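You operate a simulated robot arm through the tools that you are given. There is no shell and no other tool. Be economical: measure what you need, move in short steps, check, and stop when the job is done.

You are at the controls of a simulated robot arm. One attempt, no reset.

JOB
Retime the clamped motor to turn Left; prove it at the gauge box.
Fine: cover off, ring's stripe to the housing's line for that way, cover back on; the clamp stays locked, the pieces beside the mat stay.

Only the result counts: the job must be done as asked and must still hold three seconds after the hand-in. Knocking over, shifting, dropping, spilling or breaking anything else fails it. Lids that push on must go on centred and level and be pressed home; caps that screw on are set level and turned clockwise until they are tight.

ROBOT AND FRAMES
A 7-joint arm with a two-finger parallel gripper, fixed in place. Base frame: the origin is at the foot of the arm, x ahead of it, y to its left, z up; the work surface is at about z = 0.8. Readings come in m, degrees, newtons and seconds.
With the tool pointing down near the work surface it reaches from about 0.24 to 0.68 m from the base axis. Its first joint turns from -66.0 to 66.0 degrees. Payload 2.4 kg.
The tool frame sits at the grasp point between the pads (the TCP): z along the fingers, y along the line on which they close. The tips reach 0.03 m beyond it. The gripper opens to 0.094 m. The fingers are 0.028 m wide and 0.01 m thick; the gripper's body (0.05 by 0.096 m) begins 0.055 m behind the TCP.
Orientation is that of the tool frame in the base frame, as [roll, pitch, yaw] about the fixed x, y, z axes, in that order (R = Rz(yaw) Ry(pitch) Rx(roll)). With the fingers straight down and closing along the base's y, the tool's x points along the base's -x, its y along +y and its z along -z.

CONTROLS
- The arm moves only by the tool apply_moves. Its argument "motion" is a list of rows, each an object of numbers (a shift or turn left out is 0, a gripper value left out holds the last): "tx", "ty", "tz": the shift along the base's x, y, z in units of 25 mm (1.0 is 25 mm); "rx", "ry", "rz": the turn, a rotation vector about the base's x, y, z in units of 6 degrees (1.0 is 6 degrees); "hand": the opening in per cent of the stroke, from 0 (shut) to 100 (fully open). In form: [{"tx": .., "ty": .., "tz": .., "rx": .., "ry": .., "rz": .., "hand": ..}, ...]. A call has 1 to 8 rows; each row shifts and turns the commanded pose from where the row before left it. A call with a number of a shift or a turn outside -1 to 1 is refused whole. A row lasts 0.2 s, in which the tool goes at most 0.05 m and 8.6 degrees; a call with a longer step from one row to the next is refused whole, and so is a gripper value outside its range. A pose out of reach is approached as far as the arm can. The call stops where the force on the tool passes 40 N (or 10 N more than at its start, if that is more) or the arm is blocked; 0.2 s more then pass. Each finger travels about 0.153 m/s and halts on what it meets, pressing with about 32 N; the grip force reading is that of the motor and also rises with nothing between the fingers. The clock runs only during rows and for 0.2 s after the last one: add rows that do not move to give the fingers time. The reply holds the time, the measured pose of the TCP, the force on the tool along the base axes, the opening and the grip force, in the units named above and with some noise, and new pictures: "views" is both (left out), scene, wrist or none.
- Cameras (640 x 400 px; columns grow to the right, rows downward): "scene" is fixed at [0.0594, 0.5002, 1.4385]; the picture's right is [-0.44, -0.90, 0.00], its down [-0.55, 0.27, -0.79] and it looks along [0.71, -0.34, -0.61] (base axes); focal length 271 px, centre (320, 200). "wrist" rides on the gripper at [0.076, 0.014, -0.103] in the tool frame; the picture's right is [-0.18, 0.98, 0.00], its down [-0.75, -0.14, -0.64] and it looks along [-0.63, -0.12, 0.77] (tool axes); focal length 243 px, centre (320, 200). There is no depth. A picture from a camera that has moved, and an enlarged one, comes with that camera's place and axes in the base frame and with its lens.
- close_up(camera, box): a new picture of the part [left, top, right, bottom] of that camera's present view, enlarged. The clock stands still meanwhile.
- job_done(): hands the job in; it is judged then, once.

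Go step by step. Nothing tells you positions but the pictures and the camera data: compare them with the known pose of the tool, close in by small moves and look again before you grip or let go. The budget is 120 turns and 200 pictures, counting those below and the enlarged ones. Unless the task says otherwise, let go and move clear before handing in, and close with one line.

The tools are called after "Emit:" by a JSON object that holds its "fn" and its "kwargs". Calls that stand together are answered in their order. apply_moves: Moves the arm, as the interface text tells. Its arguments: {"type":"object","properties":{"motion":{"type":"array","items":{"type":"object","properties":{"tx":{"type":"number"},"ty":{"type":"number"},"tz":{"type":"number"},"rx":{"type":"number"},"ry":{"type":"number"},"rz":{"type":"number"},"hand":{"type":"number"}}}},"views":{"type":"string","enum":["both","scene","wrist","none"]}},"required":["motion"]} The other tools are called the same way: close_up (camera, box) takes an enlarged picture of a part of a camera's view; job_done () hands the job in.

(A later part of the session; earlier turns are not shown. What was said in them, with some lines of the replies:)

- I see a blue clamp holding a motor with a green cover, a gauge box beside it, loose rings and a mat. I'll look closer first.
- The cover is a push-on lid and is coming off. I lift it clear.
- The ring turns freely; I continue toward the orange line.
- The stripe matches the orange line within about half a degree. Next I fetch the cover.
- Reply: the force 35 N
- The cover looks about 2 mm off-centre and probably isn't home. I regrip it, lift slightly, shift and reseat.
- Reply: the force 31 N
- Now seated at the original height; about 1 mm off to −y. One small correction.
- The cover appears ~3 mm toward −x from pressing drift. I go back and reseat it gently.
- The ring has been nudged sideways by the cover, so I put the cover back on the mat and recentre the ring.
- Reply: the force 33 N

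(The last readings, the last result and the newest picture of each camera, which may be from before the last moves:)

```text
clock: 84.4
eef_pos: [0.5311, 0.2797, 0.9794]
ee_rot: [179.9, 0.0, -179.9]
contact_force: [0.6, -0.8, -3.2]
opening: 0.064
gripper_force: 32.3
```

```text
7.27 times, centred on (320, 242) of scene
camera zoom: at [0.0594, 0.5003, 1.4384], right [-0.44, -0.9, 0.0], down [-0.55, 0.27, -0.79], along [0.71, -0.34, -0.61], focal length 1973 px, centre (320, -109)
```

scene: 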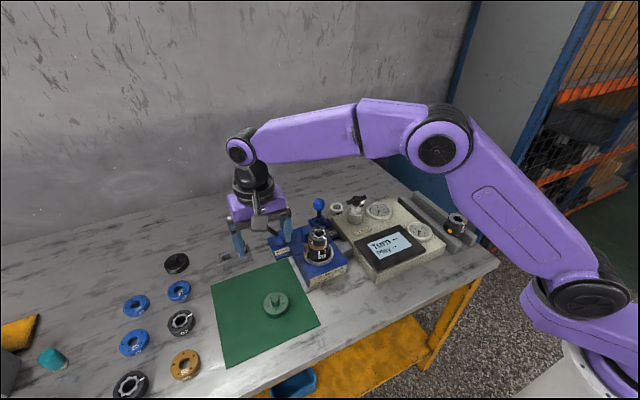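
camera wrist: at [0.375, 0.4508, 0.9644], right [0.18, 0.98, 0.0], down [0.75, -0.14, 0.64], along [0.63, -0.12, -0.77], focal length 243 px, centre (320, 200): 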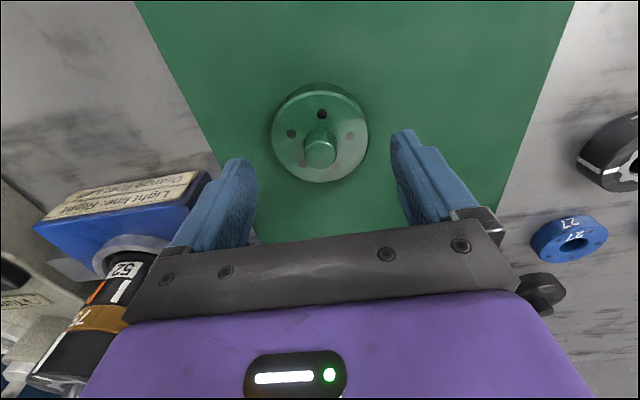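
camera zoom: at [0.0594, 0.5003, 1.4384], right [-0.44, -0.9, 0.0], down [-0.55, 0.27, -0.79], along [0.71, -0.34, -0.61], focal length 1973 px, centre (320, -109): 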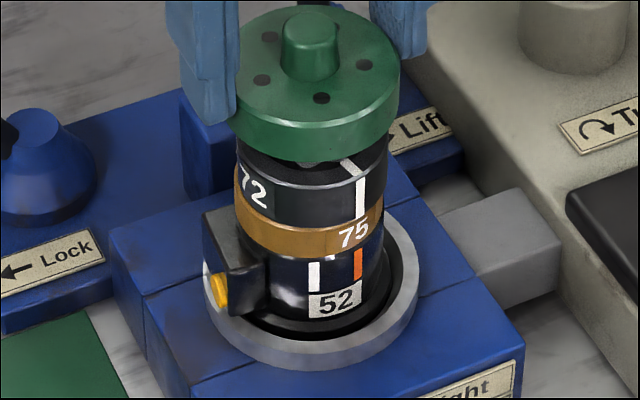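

Emit:
{"fn": "apply_moves", "kwargs": {"motion": [{"tz": -0.3}, {"tz": -0.2}, {"tz": -0.2}, {"tz": -0.08}, {}], "views": "none"}}

Emit:
{"fn": "close_up", "kwargs": {"camera": "scene", "box": [295, 215, 345, 270]}}

```text
clock: 85.6
eef_pos: [0.5296, 0.2793, 0.9592]
ee_rot: [180.0, 0.0, 179.9]
contact_force: [0.4, 0.0, -2.8]
opening: 0.0639
gripper_force: 31.7
```

```text
7.27 times, centred on (320, 242) of scene
camera zoom: at [0.0594, 0.5003, 1.4384], right [-0.44, -0.9, 0.0], down [-0.55, 0.27, -0.79], along [0.71, -0.34, -0.61], focal length 1973 px, centre (320, -109)
```

zoom: 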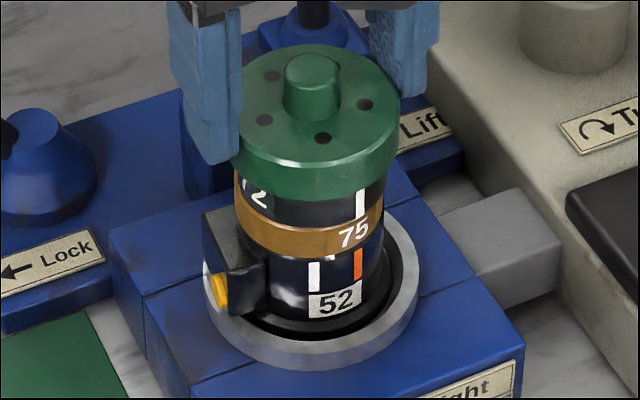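

Emit:
{"fn": "apply_moves", "kwargs": {"motion": [{"tz": -0.05}, {"tz": -0.05}, {}], "views": "none"}}

Emit:
{"fn": "apply_moves", "kwargs": {"motion": [{"tz": -0.05}, {}], "views": "none"}}

Emit:
{"fn": "apply_moves", "kwargs": {"motion": [{"tz": -0.04}, {}], "views": "none"}}

Emit:
{"fn": "close_up", "kwargs": {"camera": "scene", "box": [295, 215, 345, 270]}}

```text
clock: 86.4
eef_pos: [0.5281, 0.2806, 0.9582]
ee_rot: [179.9, 0.0, -180.0]
contact_force: [-0.5, 0.5, -2.7]
opening: 0.064
gripper_force: 32.3
```

```text
clock: 87.0
eef_pos: [0.5298, 0.2801, 0.9566]
ee_rot: [179.9, 0.0, -180.0]
contact_force: [-1.5, -0.3, -0.2]
opening: 0.0638
gripper_force: 31.9
```

```text
clock: 87.6
eef_pos: [0.5312, 0.2781, 0.9561]
ee_rot: [179.9, 0.0, 179.9]
contact_force: [-3.2, -3.1, 15.1]
opening: 0.0635
gripper_force: 31.7
```

```text
7.27 times, centred on (320, 242) of scene
camera zoom: at [0.059, 0.5, 1.4386], right [-0.44, -0.9, 0.0], down [-0.55, 0.27, -0.79], along [0.71, -0.34, -0.61], focal length 1973 px, centre (320, -109)
```

zoom: 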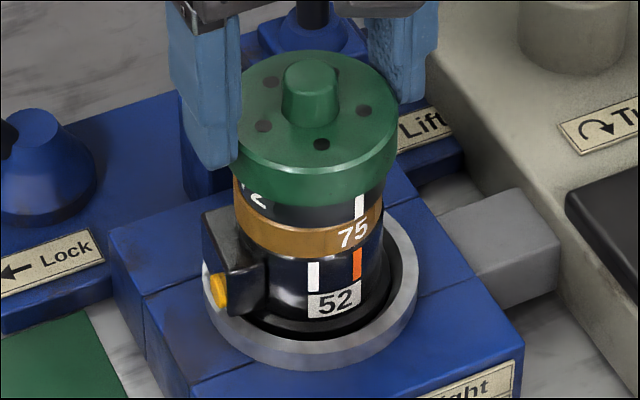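

Emit:
{"fn": "apply_moves", "kwargs": {"motion": [{"tz": -0.03}, {}, {"tz": 0.1}, {}, {"hand": 70}, {"hand": 85}, {}], "views": "none"}}

Emit:
{"fn": "apply_moves", "kwargs": {"motion": [{"tz": 1}, {"tz": 1}, {"tz": 1}, {"tz": 0.8}, {}], "views": "wrist"}}

Emit:
{"fn": "close_up", "kwargs": {"camera": "scene", "box": [295, 215, 345, 270]}}

Emit:
{"fn": "close_up", "kwargs": {"camera": "wrist", "box": [270, 30, 370, 150]}}

```text
clock: 89.2
eef_pos: [0.5311, 0.2786, 0.9574]
ee_rot: [180.0, 0.0, -180.0]
contact_force: [0.4, 0.5, 0.5]
opening: 0.08
gripper_force: 0.0
```

```text
clock: 90.4
eef_pos: [0.5291, 0.2805, 1.0532]
ee_rot: [-180.0, 0.1, -180.0]
contact_force: [-0.2, 0.7, 0.6]
opening: 0.0799
gripper_force: 0.1
camera wrist: at [0.4536, 0.2954, 1.1547], right [0.18, 0.98, 0.0], down [0.75, -0.14, 0.64], along [0.63, -0.12, -0.77], focal length 243 px, centre (320, 200)
```

wrist: 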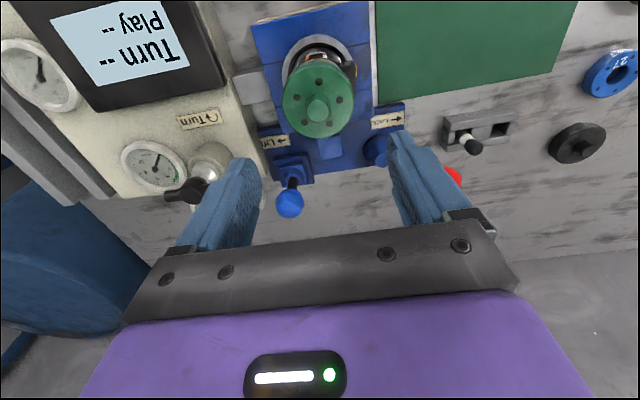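

```text
7.27 times, centred on (320, 242) of scene
camera zoom: at [0.0594, 0.5002, 1.4385], right [-0.44, -0.9, 0.0], down [-0.55, 0.27, -0.79], along [0.71, -0.34, -0.61], focal length 1973 px, centre (320, -109)
```

zoom: 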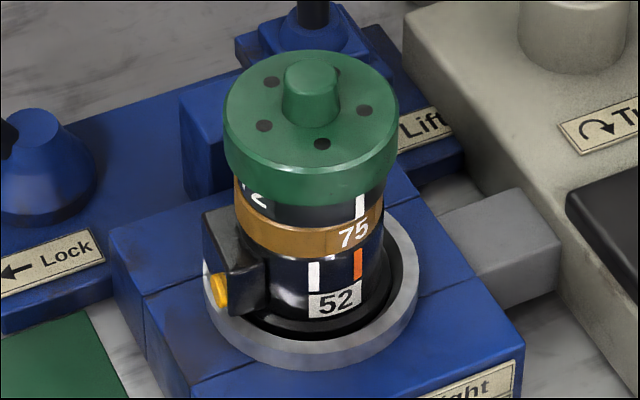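

```text
3.33 times, centred on (320, 90) of wrist
camera zoom: at [0.4536, 0.2954, 1.1547], right [0.18, 0.98, 0.0], down [0.75, -0.14, 0.64], along [0.63, -0.12, -0.77], focal length 809 px, centre (320, 567)
```

zoom: 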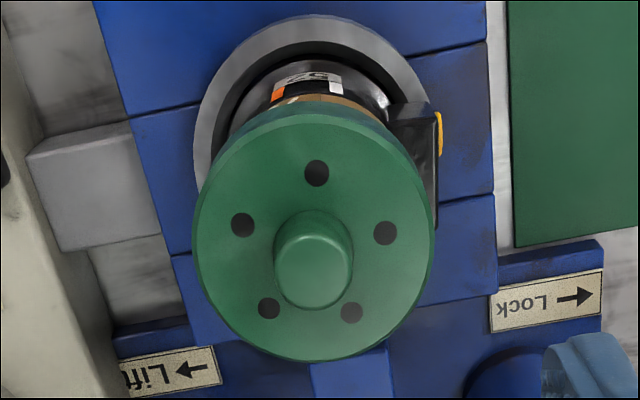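

The cover now matches its original seating. Next: the Turn handle on the gauge box.

Emit:
{"fn": "apply_moves", "kwargs": {"motion": [{"ty": -0.9, "tx": 0.3}, {"ty": -0.9, "tx": 0.3}, {"ty": -0.9, "tx": 0.3}, {"ty": -0.9, "tx": 0.3}, {"ty": -0.9, "tx": 0.3}, {"ty": -0.9, "tx": 0.3}, {"ty": -0.85, "tx": 0.3}, {"hand": 100}]}}

Emit:
{"fn": "close_up", "kwargs": {"camera": "wrist", "box": [240, 40, 400, 200]}}

Emit:
{"fn": "close_up", "kwargs": {"camera": "scene", "box": [320, 160, 420, 240]}}

```text
clock: 92.2
eef_pos: [0.5838, 0.1207, 1.0513]
ee_rot: [-180.0, -0.1, -180.0]
contact_force: [0.0, 0.0, -0.9]
opening: 0.0939
gripper_force: 0.0
camera wrist: at [0.5074, 0.137, 1.1542], right [0.18, 0.98, 0.0], down [0.75, -0.14, 0.64], along [0.63, -0.12, -0.77], focal length 243 px, centre (320, 200)
```

scene: 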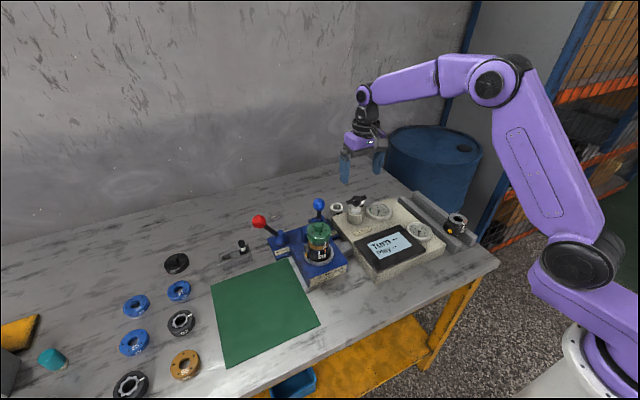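
wrist: 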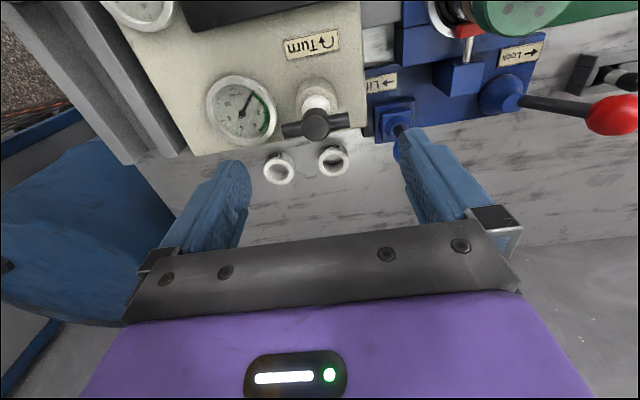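

```text
2.50 times, centred on (320, 120) of wrist
camera zoom: at [0.5074, 0.137, 1.1542], right [0.18, 0.98, 0.0], down [0.75, -0.14, 0.64], along [0.63, -0.12, -0.77], focal length 606 px, centre (320, 400)
```

zoom: 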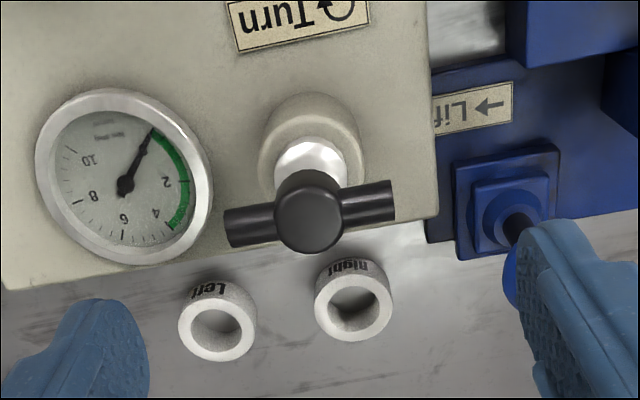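

```text
5.00 times, centred on (370, 200) of scene
camera zoom: at [0.0594, 0.5002, 1.4385], right [-0.44, -0.9, 0.0], down [-0.55, 0.27, -0.79], along [0.71, -0.34, -0.61], focal length 1357 px, centre (70, 200)
```

zoom: 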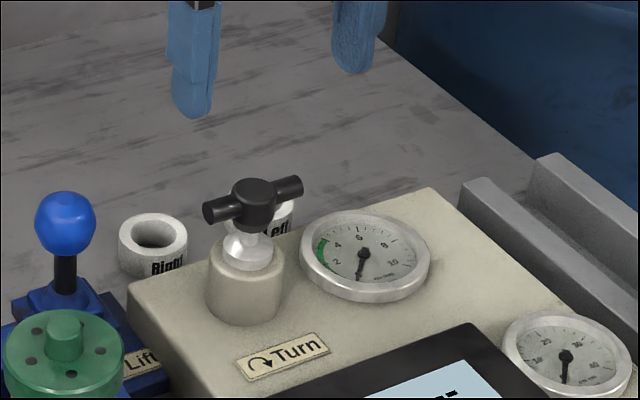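

Emit:
{"fn": "apply_moves", "kwargs": {"motion": [{"tx": 0.4, "ty": -0.1, "tz": -0.8}, {"tz": -1}, {}], "views": "none"}}

Emit:
{"fn": "close_up", "kwargs": {"camera": "wrist", "box": [220, 80, 420, 220]}}

Emit:
{"fn": "close_up", "kwargs": {"camera": "scene", "box": [320, 160, 400, 240]}}

```text
clock: 93.0
eef_pos: [0.5934, 0.1213, 1.0077]
ee_rot: [180.0, 0.1, 180.0]
contact_force: [-0.6, -0.1, -0.3]
opening: 0.0939
gripper_force: 0.0
```

```text
2.86 times, centred on (320, 150) of wrist
camera zoom: at [0.5176, 0.1368, 1.1091], right [0.18, 0.98, 0.0], down [0.75, -0.14, 0.64], along [0.63, -0.12, -0.77], focal length 693 px, centre (320, 343)
```

zoom: 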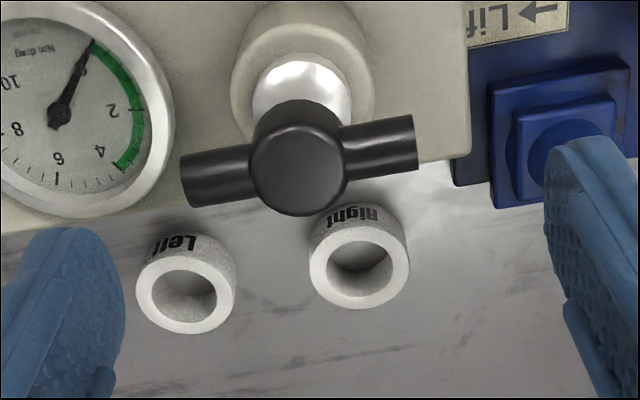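

```text
5.00 times, centred on (360, 200) of scene
camera zoom: at [0.0594, 0.5002, 1.4385], right [-0.44, -0.9, 0.0], down [-0.55, 0.27, -0.79], along [0.71, -0.34, -0.61], focal length 1357 px, centre (120, 200)
```

zoom: 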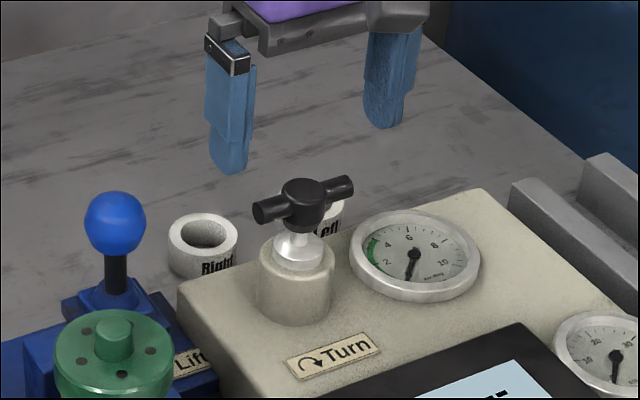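

Emit:
{"fn": "apply_moves", "kwargs": {"motion": [{"tx": 0.09, "ty": -0.12, "tz": -0.6}, {"tz": -0.6}, {"tz": -0.5}, {}], "views": "none"}}

Emit:
{"fn": "close_up", "kwargs": {"camera": "wrist", "box": [220, 100, 420, 240]}}

Emit:
{"fn": "close_up", "kwargs": {"camera": "scene", "box": [320, 160, 400, 240]}}

```text
clock: 94.0
eef_pos: [0.5951, 0.1177, 0.9647]
ee_rot: [180.0, 0.2, -180.0]
contact_force: [-0.1, -0.1, 0.7]
opening: 0.0942
gripper_force: 0.0
```

```text
2.86 times, centred on (320, 170) of wrist
camera zoom: at [0.5182, 0.1339, 1.0664], right [0.18, 0.98, 0.0], down [0.75, -0.14, 0.64], along [0.63, -0.12, -0.77], focal length 693 px, centre (320, 286)
```

zoom: 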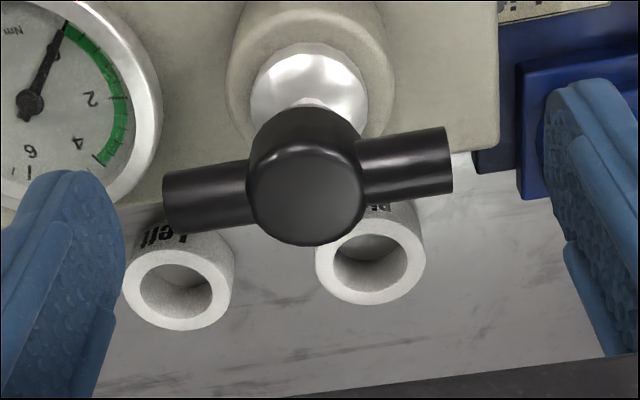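

```text
5.00 times, centred on (360, 200) of scene
camera zoom: at [0.0594, 0.5002, 1.4385], right [-0.44, -0.9, 0.0], down [-0.55, 0.27, -0.79], along [0.71, -0.34, -0.61], focal length 1357 px, centre (120, 200)
```

zoom: 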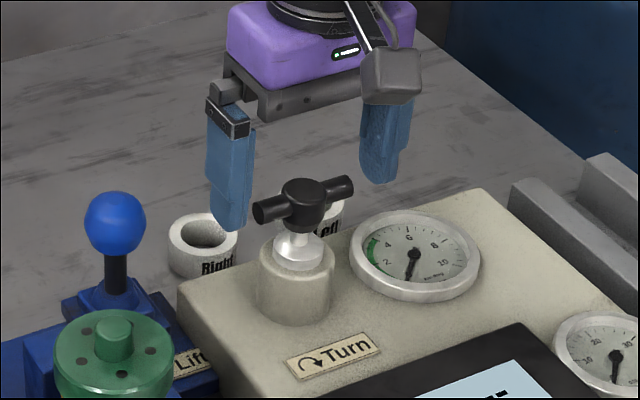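

Emit:
{"fn": "apply_moves", "kwargs": {"motion": [{"ty": -0.08, "tz": -0.4}, {"hand": 80}, {"hand": 68}, {}], "views": "none"}}

Emit:
{"fn": "close_up", "kwargs": {"camera": "wrist", "box": [220, 100, 420, 240]}}

Emit:
{"fn": "close_up", "kwargs": {"camera": "scene", "box": [320, 160, 400, 240]}}

```text
clock: 95.0
eef_pos: [0.595, 0.1146, 0.9541]
ee_rot: [179.9, -0.1, 179.9]
contact_force: [-0.8, -8.6, -0.7]
opening: 0.0664
gripper_force: 44.5
```

```text
2.86 times, centred on (320, 170) of wrist
camera zoom: at [0.5186, 0.1303, 1.0563], right [0.19, 0.98, 0.0], down [0.75, -0.14, 0.64], along [0.63, -0.12, -0.77], focal length 693 px, centre (320, 286)
```

zoom: 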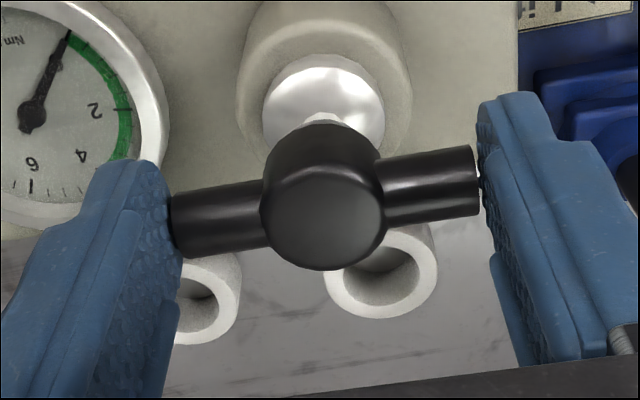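

```text
5.00 times, centred on (360, 200) of scene
camera zoom: at [0.0594, 0.5, 1.4385], right [-0.44, -0.9, 0.0], down [-0.55, 0.27, -0.79], along [0.71, -0.34, -0.61], focal length 1357 px, centre (120, 200)
```

zoom: 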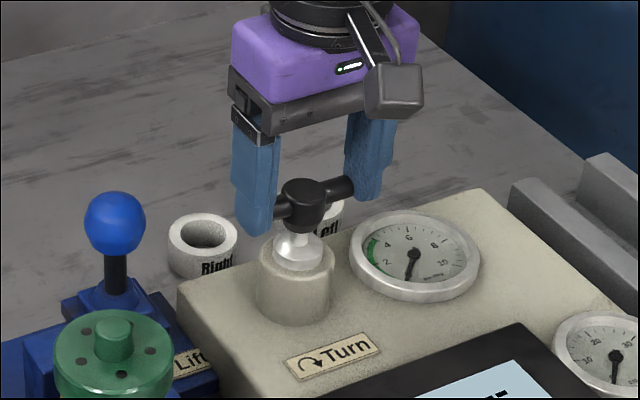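

Emit:
{"fn": "apply_moves", "kwargs": {"motion": [{"hand": 62}, {}, {"rz": -0.5}, {"rz": -0.5}, {"rz": -0.5}], "views": "none"}}

Emit:
{"fn": "close_up", "kwargs": {"camera": "scene", "box": [320, 170, 440, 270]}}

```text
clock: 96.2
eef_pos: [0.5946, 0.1159, 0.9535]
ee_rot: [-180.0, -0.1, 170.9]
contact_force: [2.0, -11.3, -7.2]
opening: 0.0665
gripper_force: 45.0
```

```text
4.00 times, centred on (380, 220) of scene
camera zoom: at [0.0596, 0.5, 1.4386], right [-0.44, -0.9, 0.0], down [-0.55, 0.27, -0.79], along [0.71, -0.34, -0.61], focal length 1085 px, centre (80, 120)
```

zoom: 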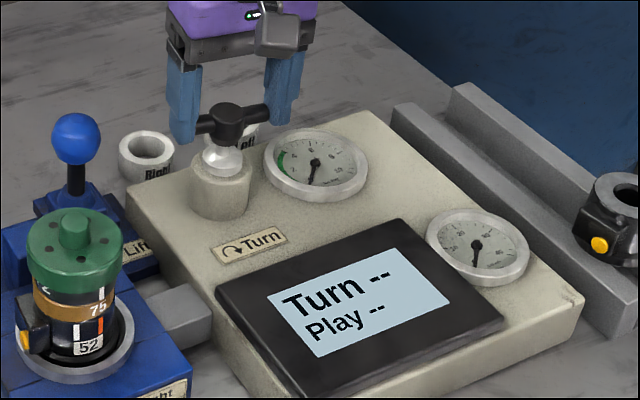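

Emit:
{"fn": "apply_moves", "kwargs": {"motion": [{"rz": -0.8}, {"rz": -0.8}, {"rz": -0.8}, {"rz": -0.8}, {}], "views": "wrist"}}

Emit:
{"fn": "close_up", "kwargs": {"camera": "scene", "box": [320, 170, 440, 270]}}

```text
clock: 97.4
eef_pos: [0.595, 0.1181, 0.9542]
ee_rot: [179.9, 0.0, 151.8]
contact_force: [4.7, 0.6, -13.9]
opening: 0.0663
gripper_force: 45.2
camera wrist: at [0.5348, 0.1665, 1.0563], right [0.63, 0.78, 0.0], down [0.6, -0.48, 0.64], along [0.5, -0.4, -0.77], focal length 243 px, centre (320, 200)
```

wrist: 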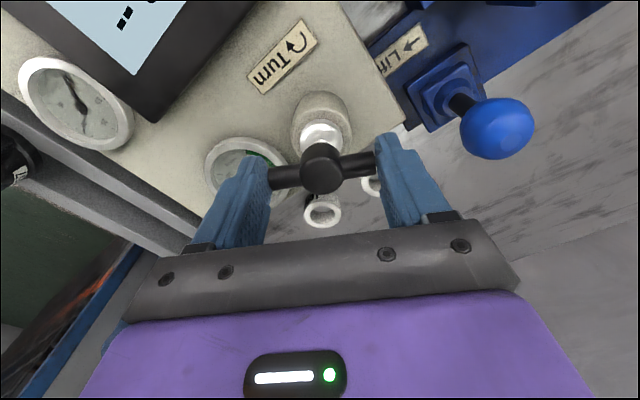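

```text
4.00 times, centred on (380, 220) of scene
camera zoom: at [0.0598, 0.5003, 1.4384], right [-0.44, -0.9, 0.0], down [-0.55, 0.27, -0.79], along [0.71, -0.34, -0.61], focal length 1085 px, centre (80, 120)
```

zoom: 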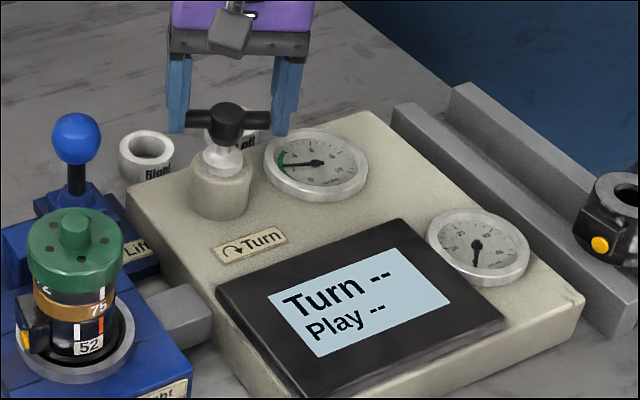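

Emit:
{"fn": "apply_moves", "kwargs": {"motion": [{"rz": -0.8}, {"rz": -0.8}, {"rz": -0.8}, {"rz": -0.8}, {"rz": -0.8}, {}], "views": "none"}}

Emit:
{"fn": "close_up", "kwargs": {"camera": "scene", "box": [320, 170, 440, 270]}}

```text
clock: 98.8
eef_pos: [0.5969, 0.1184, 0.9541]
ee_rot: [179.7, 0.0, 127.9]
contact_force: [20.6, 25.2, -13.0]
opening: 0.0664
gripper_force: 45.1
```

```text
4.00 times, centred on (380, 220) of scene
camera zoom: at [0.0602, 0.501, 1.4381], right [-0.44, -0.9, 0.0], down [-0.55, 0.27, -0.79], along [0.71, -0.34, -0.61], focal length 1085 px, centre (80, 120)
```

zoom: 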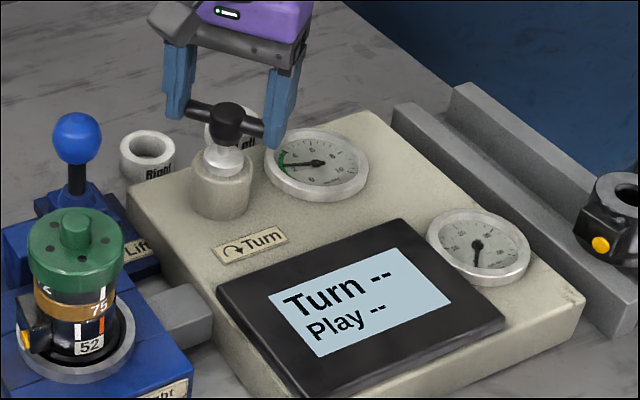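

Emit:
{"fn": "apply_moves", "kwargs": {"motion": [{"tx": 0.04, "ty": 0.05}, {}], "views": "none"}}

Emit:
{"fn": "apply_moves", "kwargs": {"motion": [{"rz": -0.7}, {"rz": -0.7}, {"rz": -0.7}, {}], "views": "none"}}

Emit:
{"fn": "close_up", "kwargs": {"camera": "scene", "box": [320, 170, 440, 270]}}

```text
clock: 99.4
eef_pos: [0.5971, 0.1195, 0.9537]
ee_rot: [179.8, 0.0, 127.8]
contact_force: [9.8, 19.8, -7.8]
opening: 0.0665
gripper_force: 44.9
```

```text
clock: 100.4
eef_pos: [0.5972, 0.1194, 0.9544]
ee_rot: [179.7, 0.1, 115.2]
contact_force: [21.0, 21.4, -11.1]
opening: 0.0666
gripper_force: 45.3
```

```text
4.00 times, centred on (380, 220) of scene
camera zoom: at [0.0602, 0.5009, 1.4382], right [-0.44, -0.9, 0.0], down [-0.55, 0.27, -0.79], along [0.71, -0.34, -0.61], focal length 1085 px, centre (80, 120)
```

zoom: 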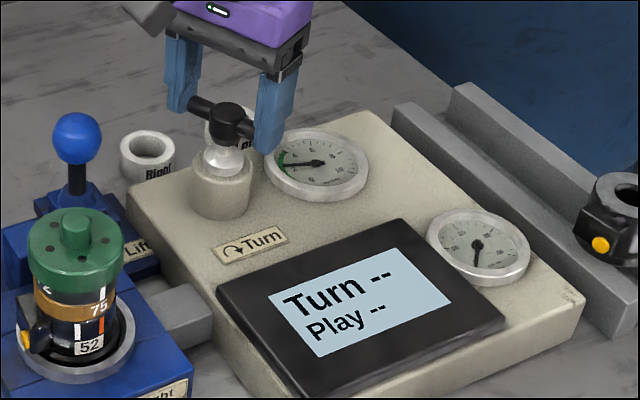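

Emit:
{"fn": "apply_moves", "kwargs": {"motion": [{"tx": 0.06, "ty": 0.05}, {"rz": -0.7}, {"rz": -0.7}, {"rz": -0.7}, {"rz": -0.7}, {}], "views": "none"}}

Emit:
{"fn": "close_up", "kwargs": {"camera": "scene", "box": [320, 170, 440, 270]}}

```text
clock: 101.8
eef_pos: [0.5974, 0.1196, 0.9536]
ee_rot: [179.6, 0.0, 98.4]
contact_force: [19.9, 20.1, -8.0]
opening: 0.0666
gripper_force: 45.3
```

```text
4.00 times, centred on (380, 220) of scene
camera zoom: at [0.0601, 0.5008, 1.4382], right [-0.44, -0.9, 0.0], down [-0.55, 0.27, -0.79], along [0.71, -0.34, -0.61], focal length 1085 px, centre (80, 120)
```

zoom: 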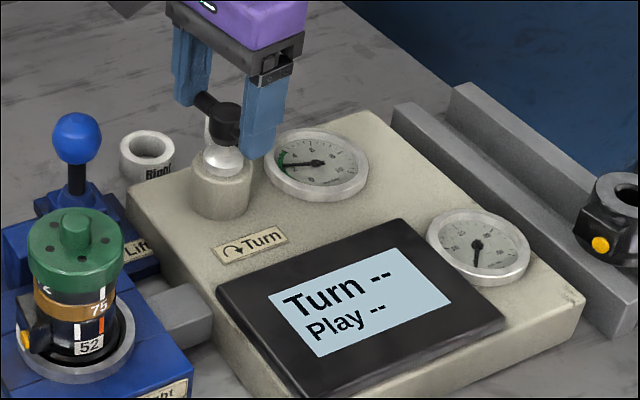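

Emit:
{"fn": "apply_moves", "kwargs": {"motion": [{"tx": 0.06, "ty": 0.06}, {"rz": -0.7}, {"rz": -0.7}, {"rz": -0.7}, {"rz": -0.7}, {"rz": -0.7}, {}], "views": "none"}}

Emit:
{"fn": "close_up", "kwargs": {"camera": "scene", "box": [320, 170, 440, 270]}}

```text
clock: 103.4
eef_pos: [0.6013, 0.1195, 0.954]
ee_rot: [179.6, -0.1, 77.4]
contact_force: [20.4, 11.4, -3.2]
opening: 0.0666
gripper_force: 44.8
```

```text
4.00 times, centred on (380, 220) of scene
camera zoom: at [0.06, 0.5006, 1.4383], right [-0.44, -0.9, 0.0], down [-0.55, 0.27, -0.79], along [0.71, -0.34, -0.61], focal length 1085 px, centre (80, 120)
```

zoom: 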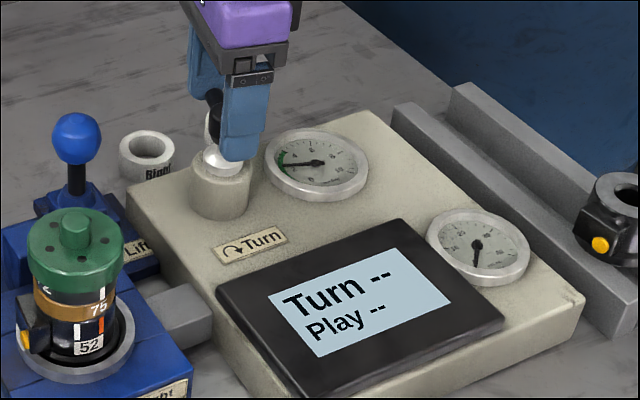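

Emit:
{"fn": "apply_moves", "kwargs": {"motion": [{"tx": 0.05, "ty": 0.03}, {"rz": -0.8}, {"rz": -0.8}, {"rz": -0.8}, {"rz": -0.8}, {"rz": -0.8}, {}], "views": "none"}}

Emit:
{"fn": "close_up", "kwargs": {"camera": "scene", "box": [320, 170, 440, 270]}}

```text
clock: 105.0
eef_pos: [0.6019, 0.1195, 0.9529]
ee_rot: [179.6, -0.2, 53.2]
contact_force: [27.0, -4.5, -7.1]
opening: 0.0664
gripper_force: 44.5
```

```text
4.00 times, centred on (380, 220) of scene
camera zoom: at [0.0603, 0.5002, 1.4384], right [-0.44, -0.9, 0.0], down [-0.55, 0.27, -0.79], along [0.71, -0.34, -0.61], focal length 1085 px, centre (80, 120)
```

zoom: 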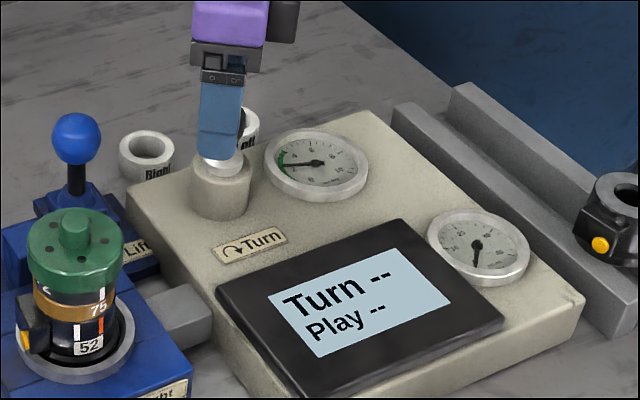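

Emit:
{"fn": "apply_moves", "kwargs": {"motion": [{"tx": 0.1, "ty": -0.02}, {"rz": -0.8}, {"rz": -0.8}, {"rz": -0.8}, {"rz": -0.8}, {}], "views": "none"}}

Emit:
{"fn": "close_up", "kwargs": {"camera": "scene", "box": [320, 170, 440, 270]}}

```text
clock: 106.4
eef_pos: [0.6033, 0.1179, 0.9538]
ee_rot: [179.9, -0.1, 34.0]
contact_force: [16.6, -15.7, 5.5]
opening: 0.0665
gripper_force: 44.7
```

```text
4.00 times, centred on (380, 220) of scene
camera zoom: at [0.0597, 0.4998, 1.4386], right [-0.44, -0.9, 0.0], down [-0.55, 0.27, -0.79], along [0.71, -0.34, -0.61], focal length 1085 px, centre (80, 120)
```

zoom: 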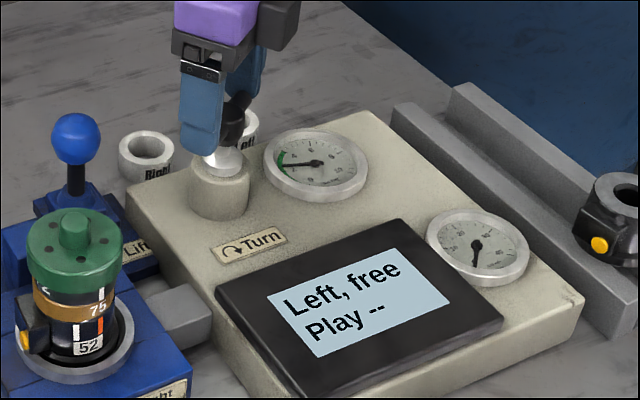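

The display reads "Left, free" – the proof is made. I let go of the handle and rise clear.

Emit:
{"fn": "apply_moves", "kwargs": {"motion": [{"hand": 80}, {"hand": 100}, {}, {"tz": 0.5}, {"tz": 1}, {"tz": 1}, {"tz": 1}, {"tz": 1}], "views": "scene"}}

Emit:
{"fn": "close_up", "kwargs": {"camera": "scene", "box": [320, 170, 440, 270]}}

Emit:
{"fn": "close_up", "kwargs": {"camera": "scene", "box": [295, 215, 345, 270]}}

```text
clock: 108.2
eef_pos: [0.5997, 0.1215, 1.0691]
ee_rot: [180.0, 0.1, 34.3]
contact_force: [-0.9, -0.3, -0.7]
opening: 0.0942
gripper_force: 0.0
```

scene: 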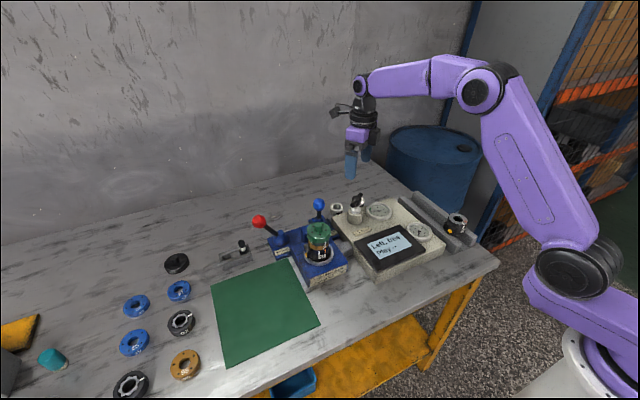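

```text
4.00 times, centred on (380, 220) of scene
camera zoom: at [0.0594, 0.5002, 1.4385], right [-0.44, -0.9, 0.0], down [-0.55, 0.27, -0.79], along [0.71, -0.34, -0.61], focal length 1085 px, centre (80, 120)
```

zoom: 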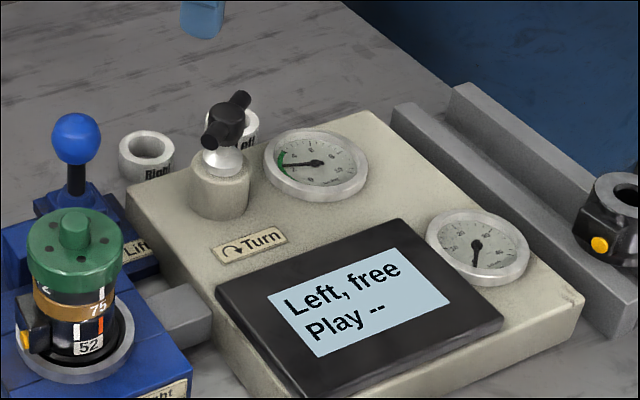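

```text
7.27 times, centred on (320, 242) of scene
camera zoom: at [0.0594, 0.5002, 1.4385], right [-0.44, -0.9, 0.0], down [-0.55, 0.27, -0.79], along [0.71, -0.34, -0.61], focal length 1973 px, centre (320, -109)
```

zoom: 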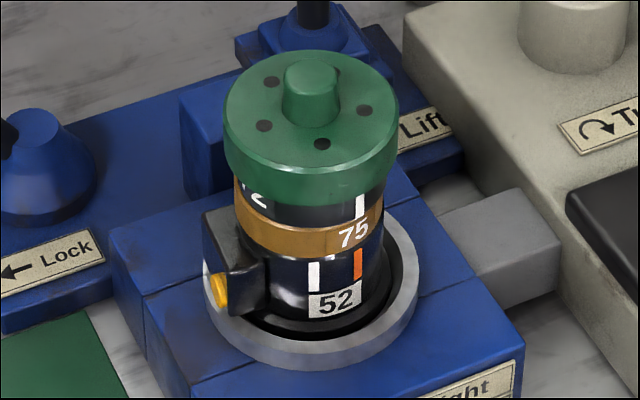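

The display holds "Left, free", the cover is seated level and centred, the clamp is still locked, and the hand is clear. I'm handing the job in.

Emit:
{"fn": "job_done", "kwargs": {}}

```text
The job is handed in.
```

The motor is retimed to turn Left: the ring's stripe is on the orange line, the cover is back on level and pressed down, and the gauge box shows "Left, free". The clamp stayed locked and the pieces beside the mat were left alone. I did not run the gauge box's Play reading, so it still shows "--".
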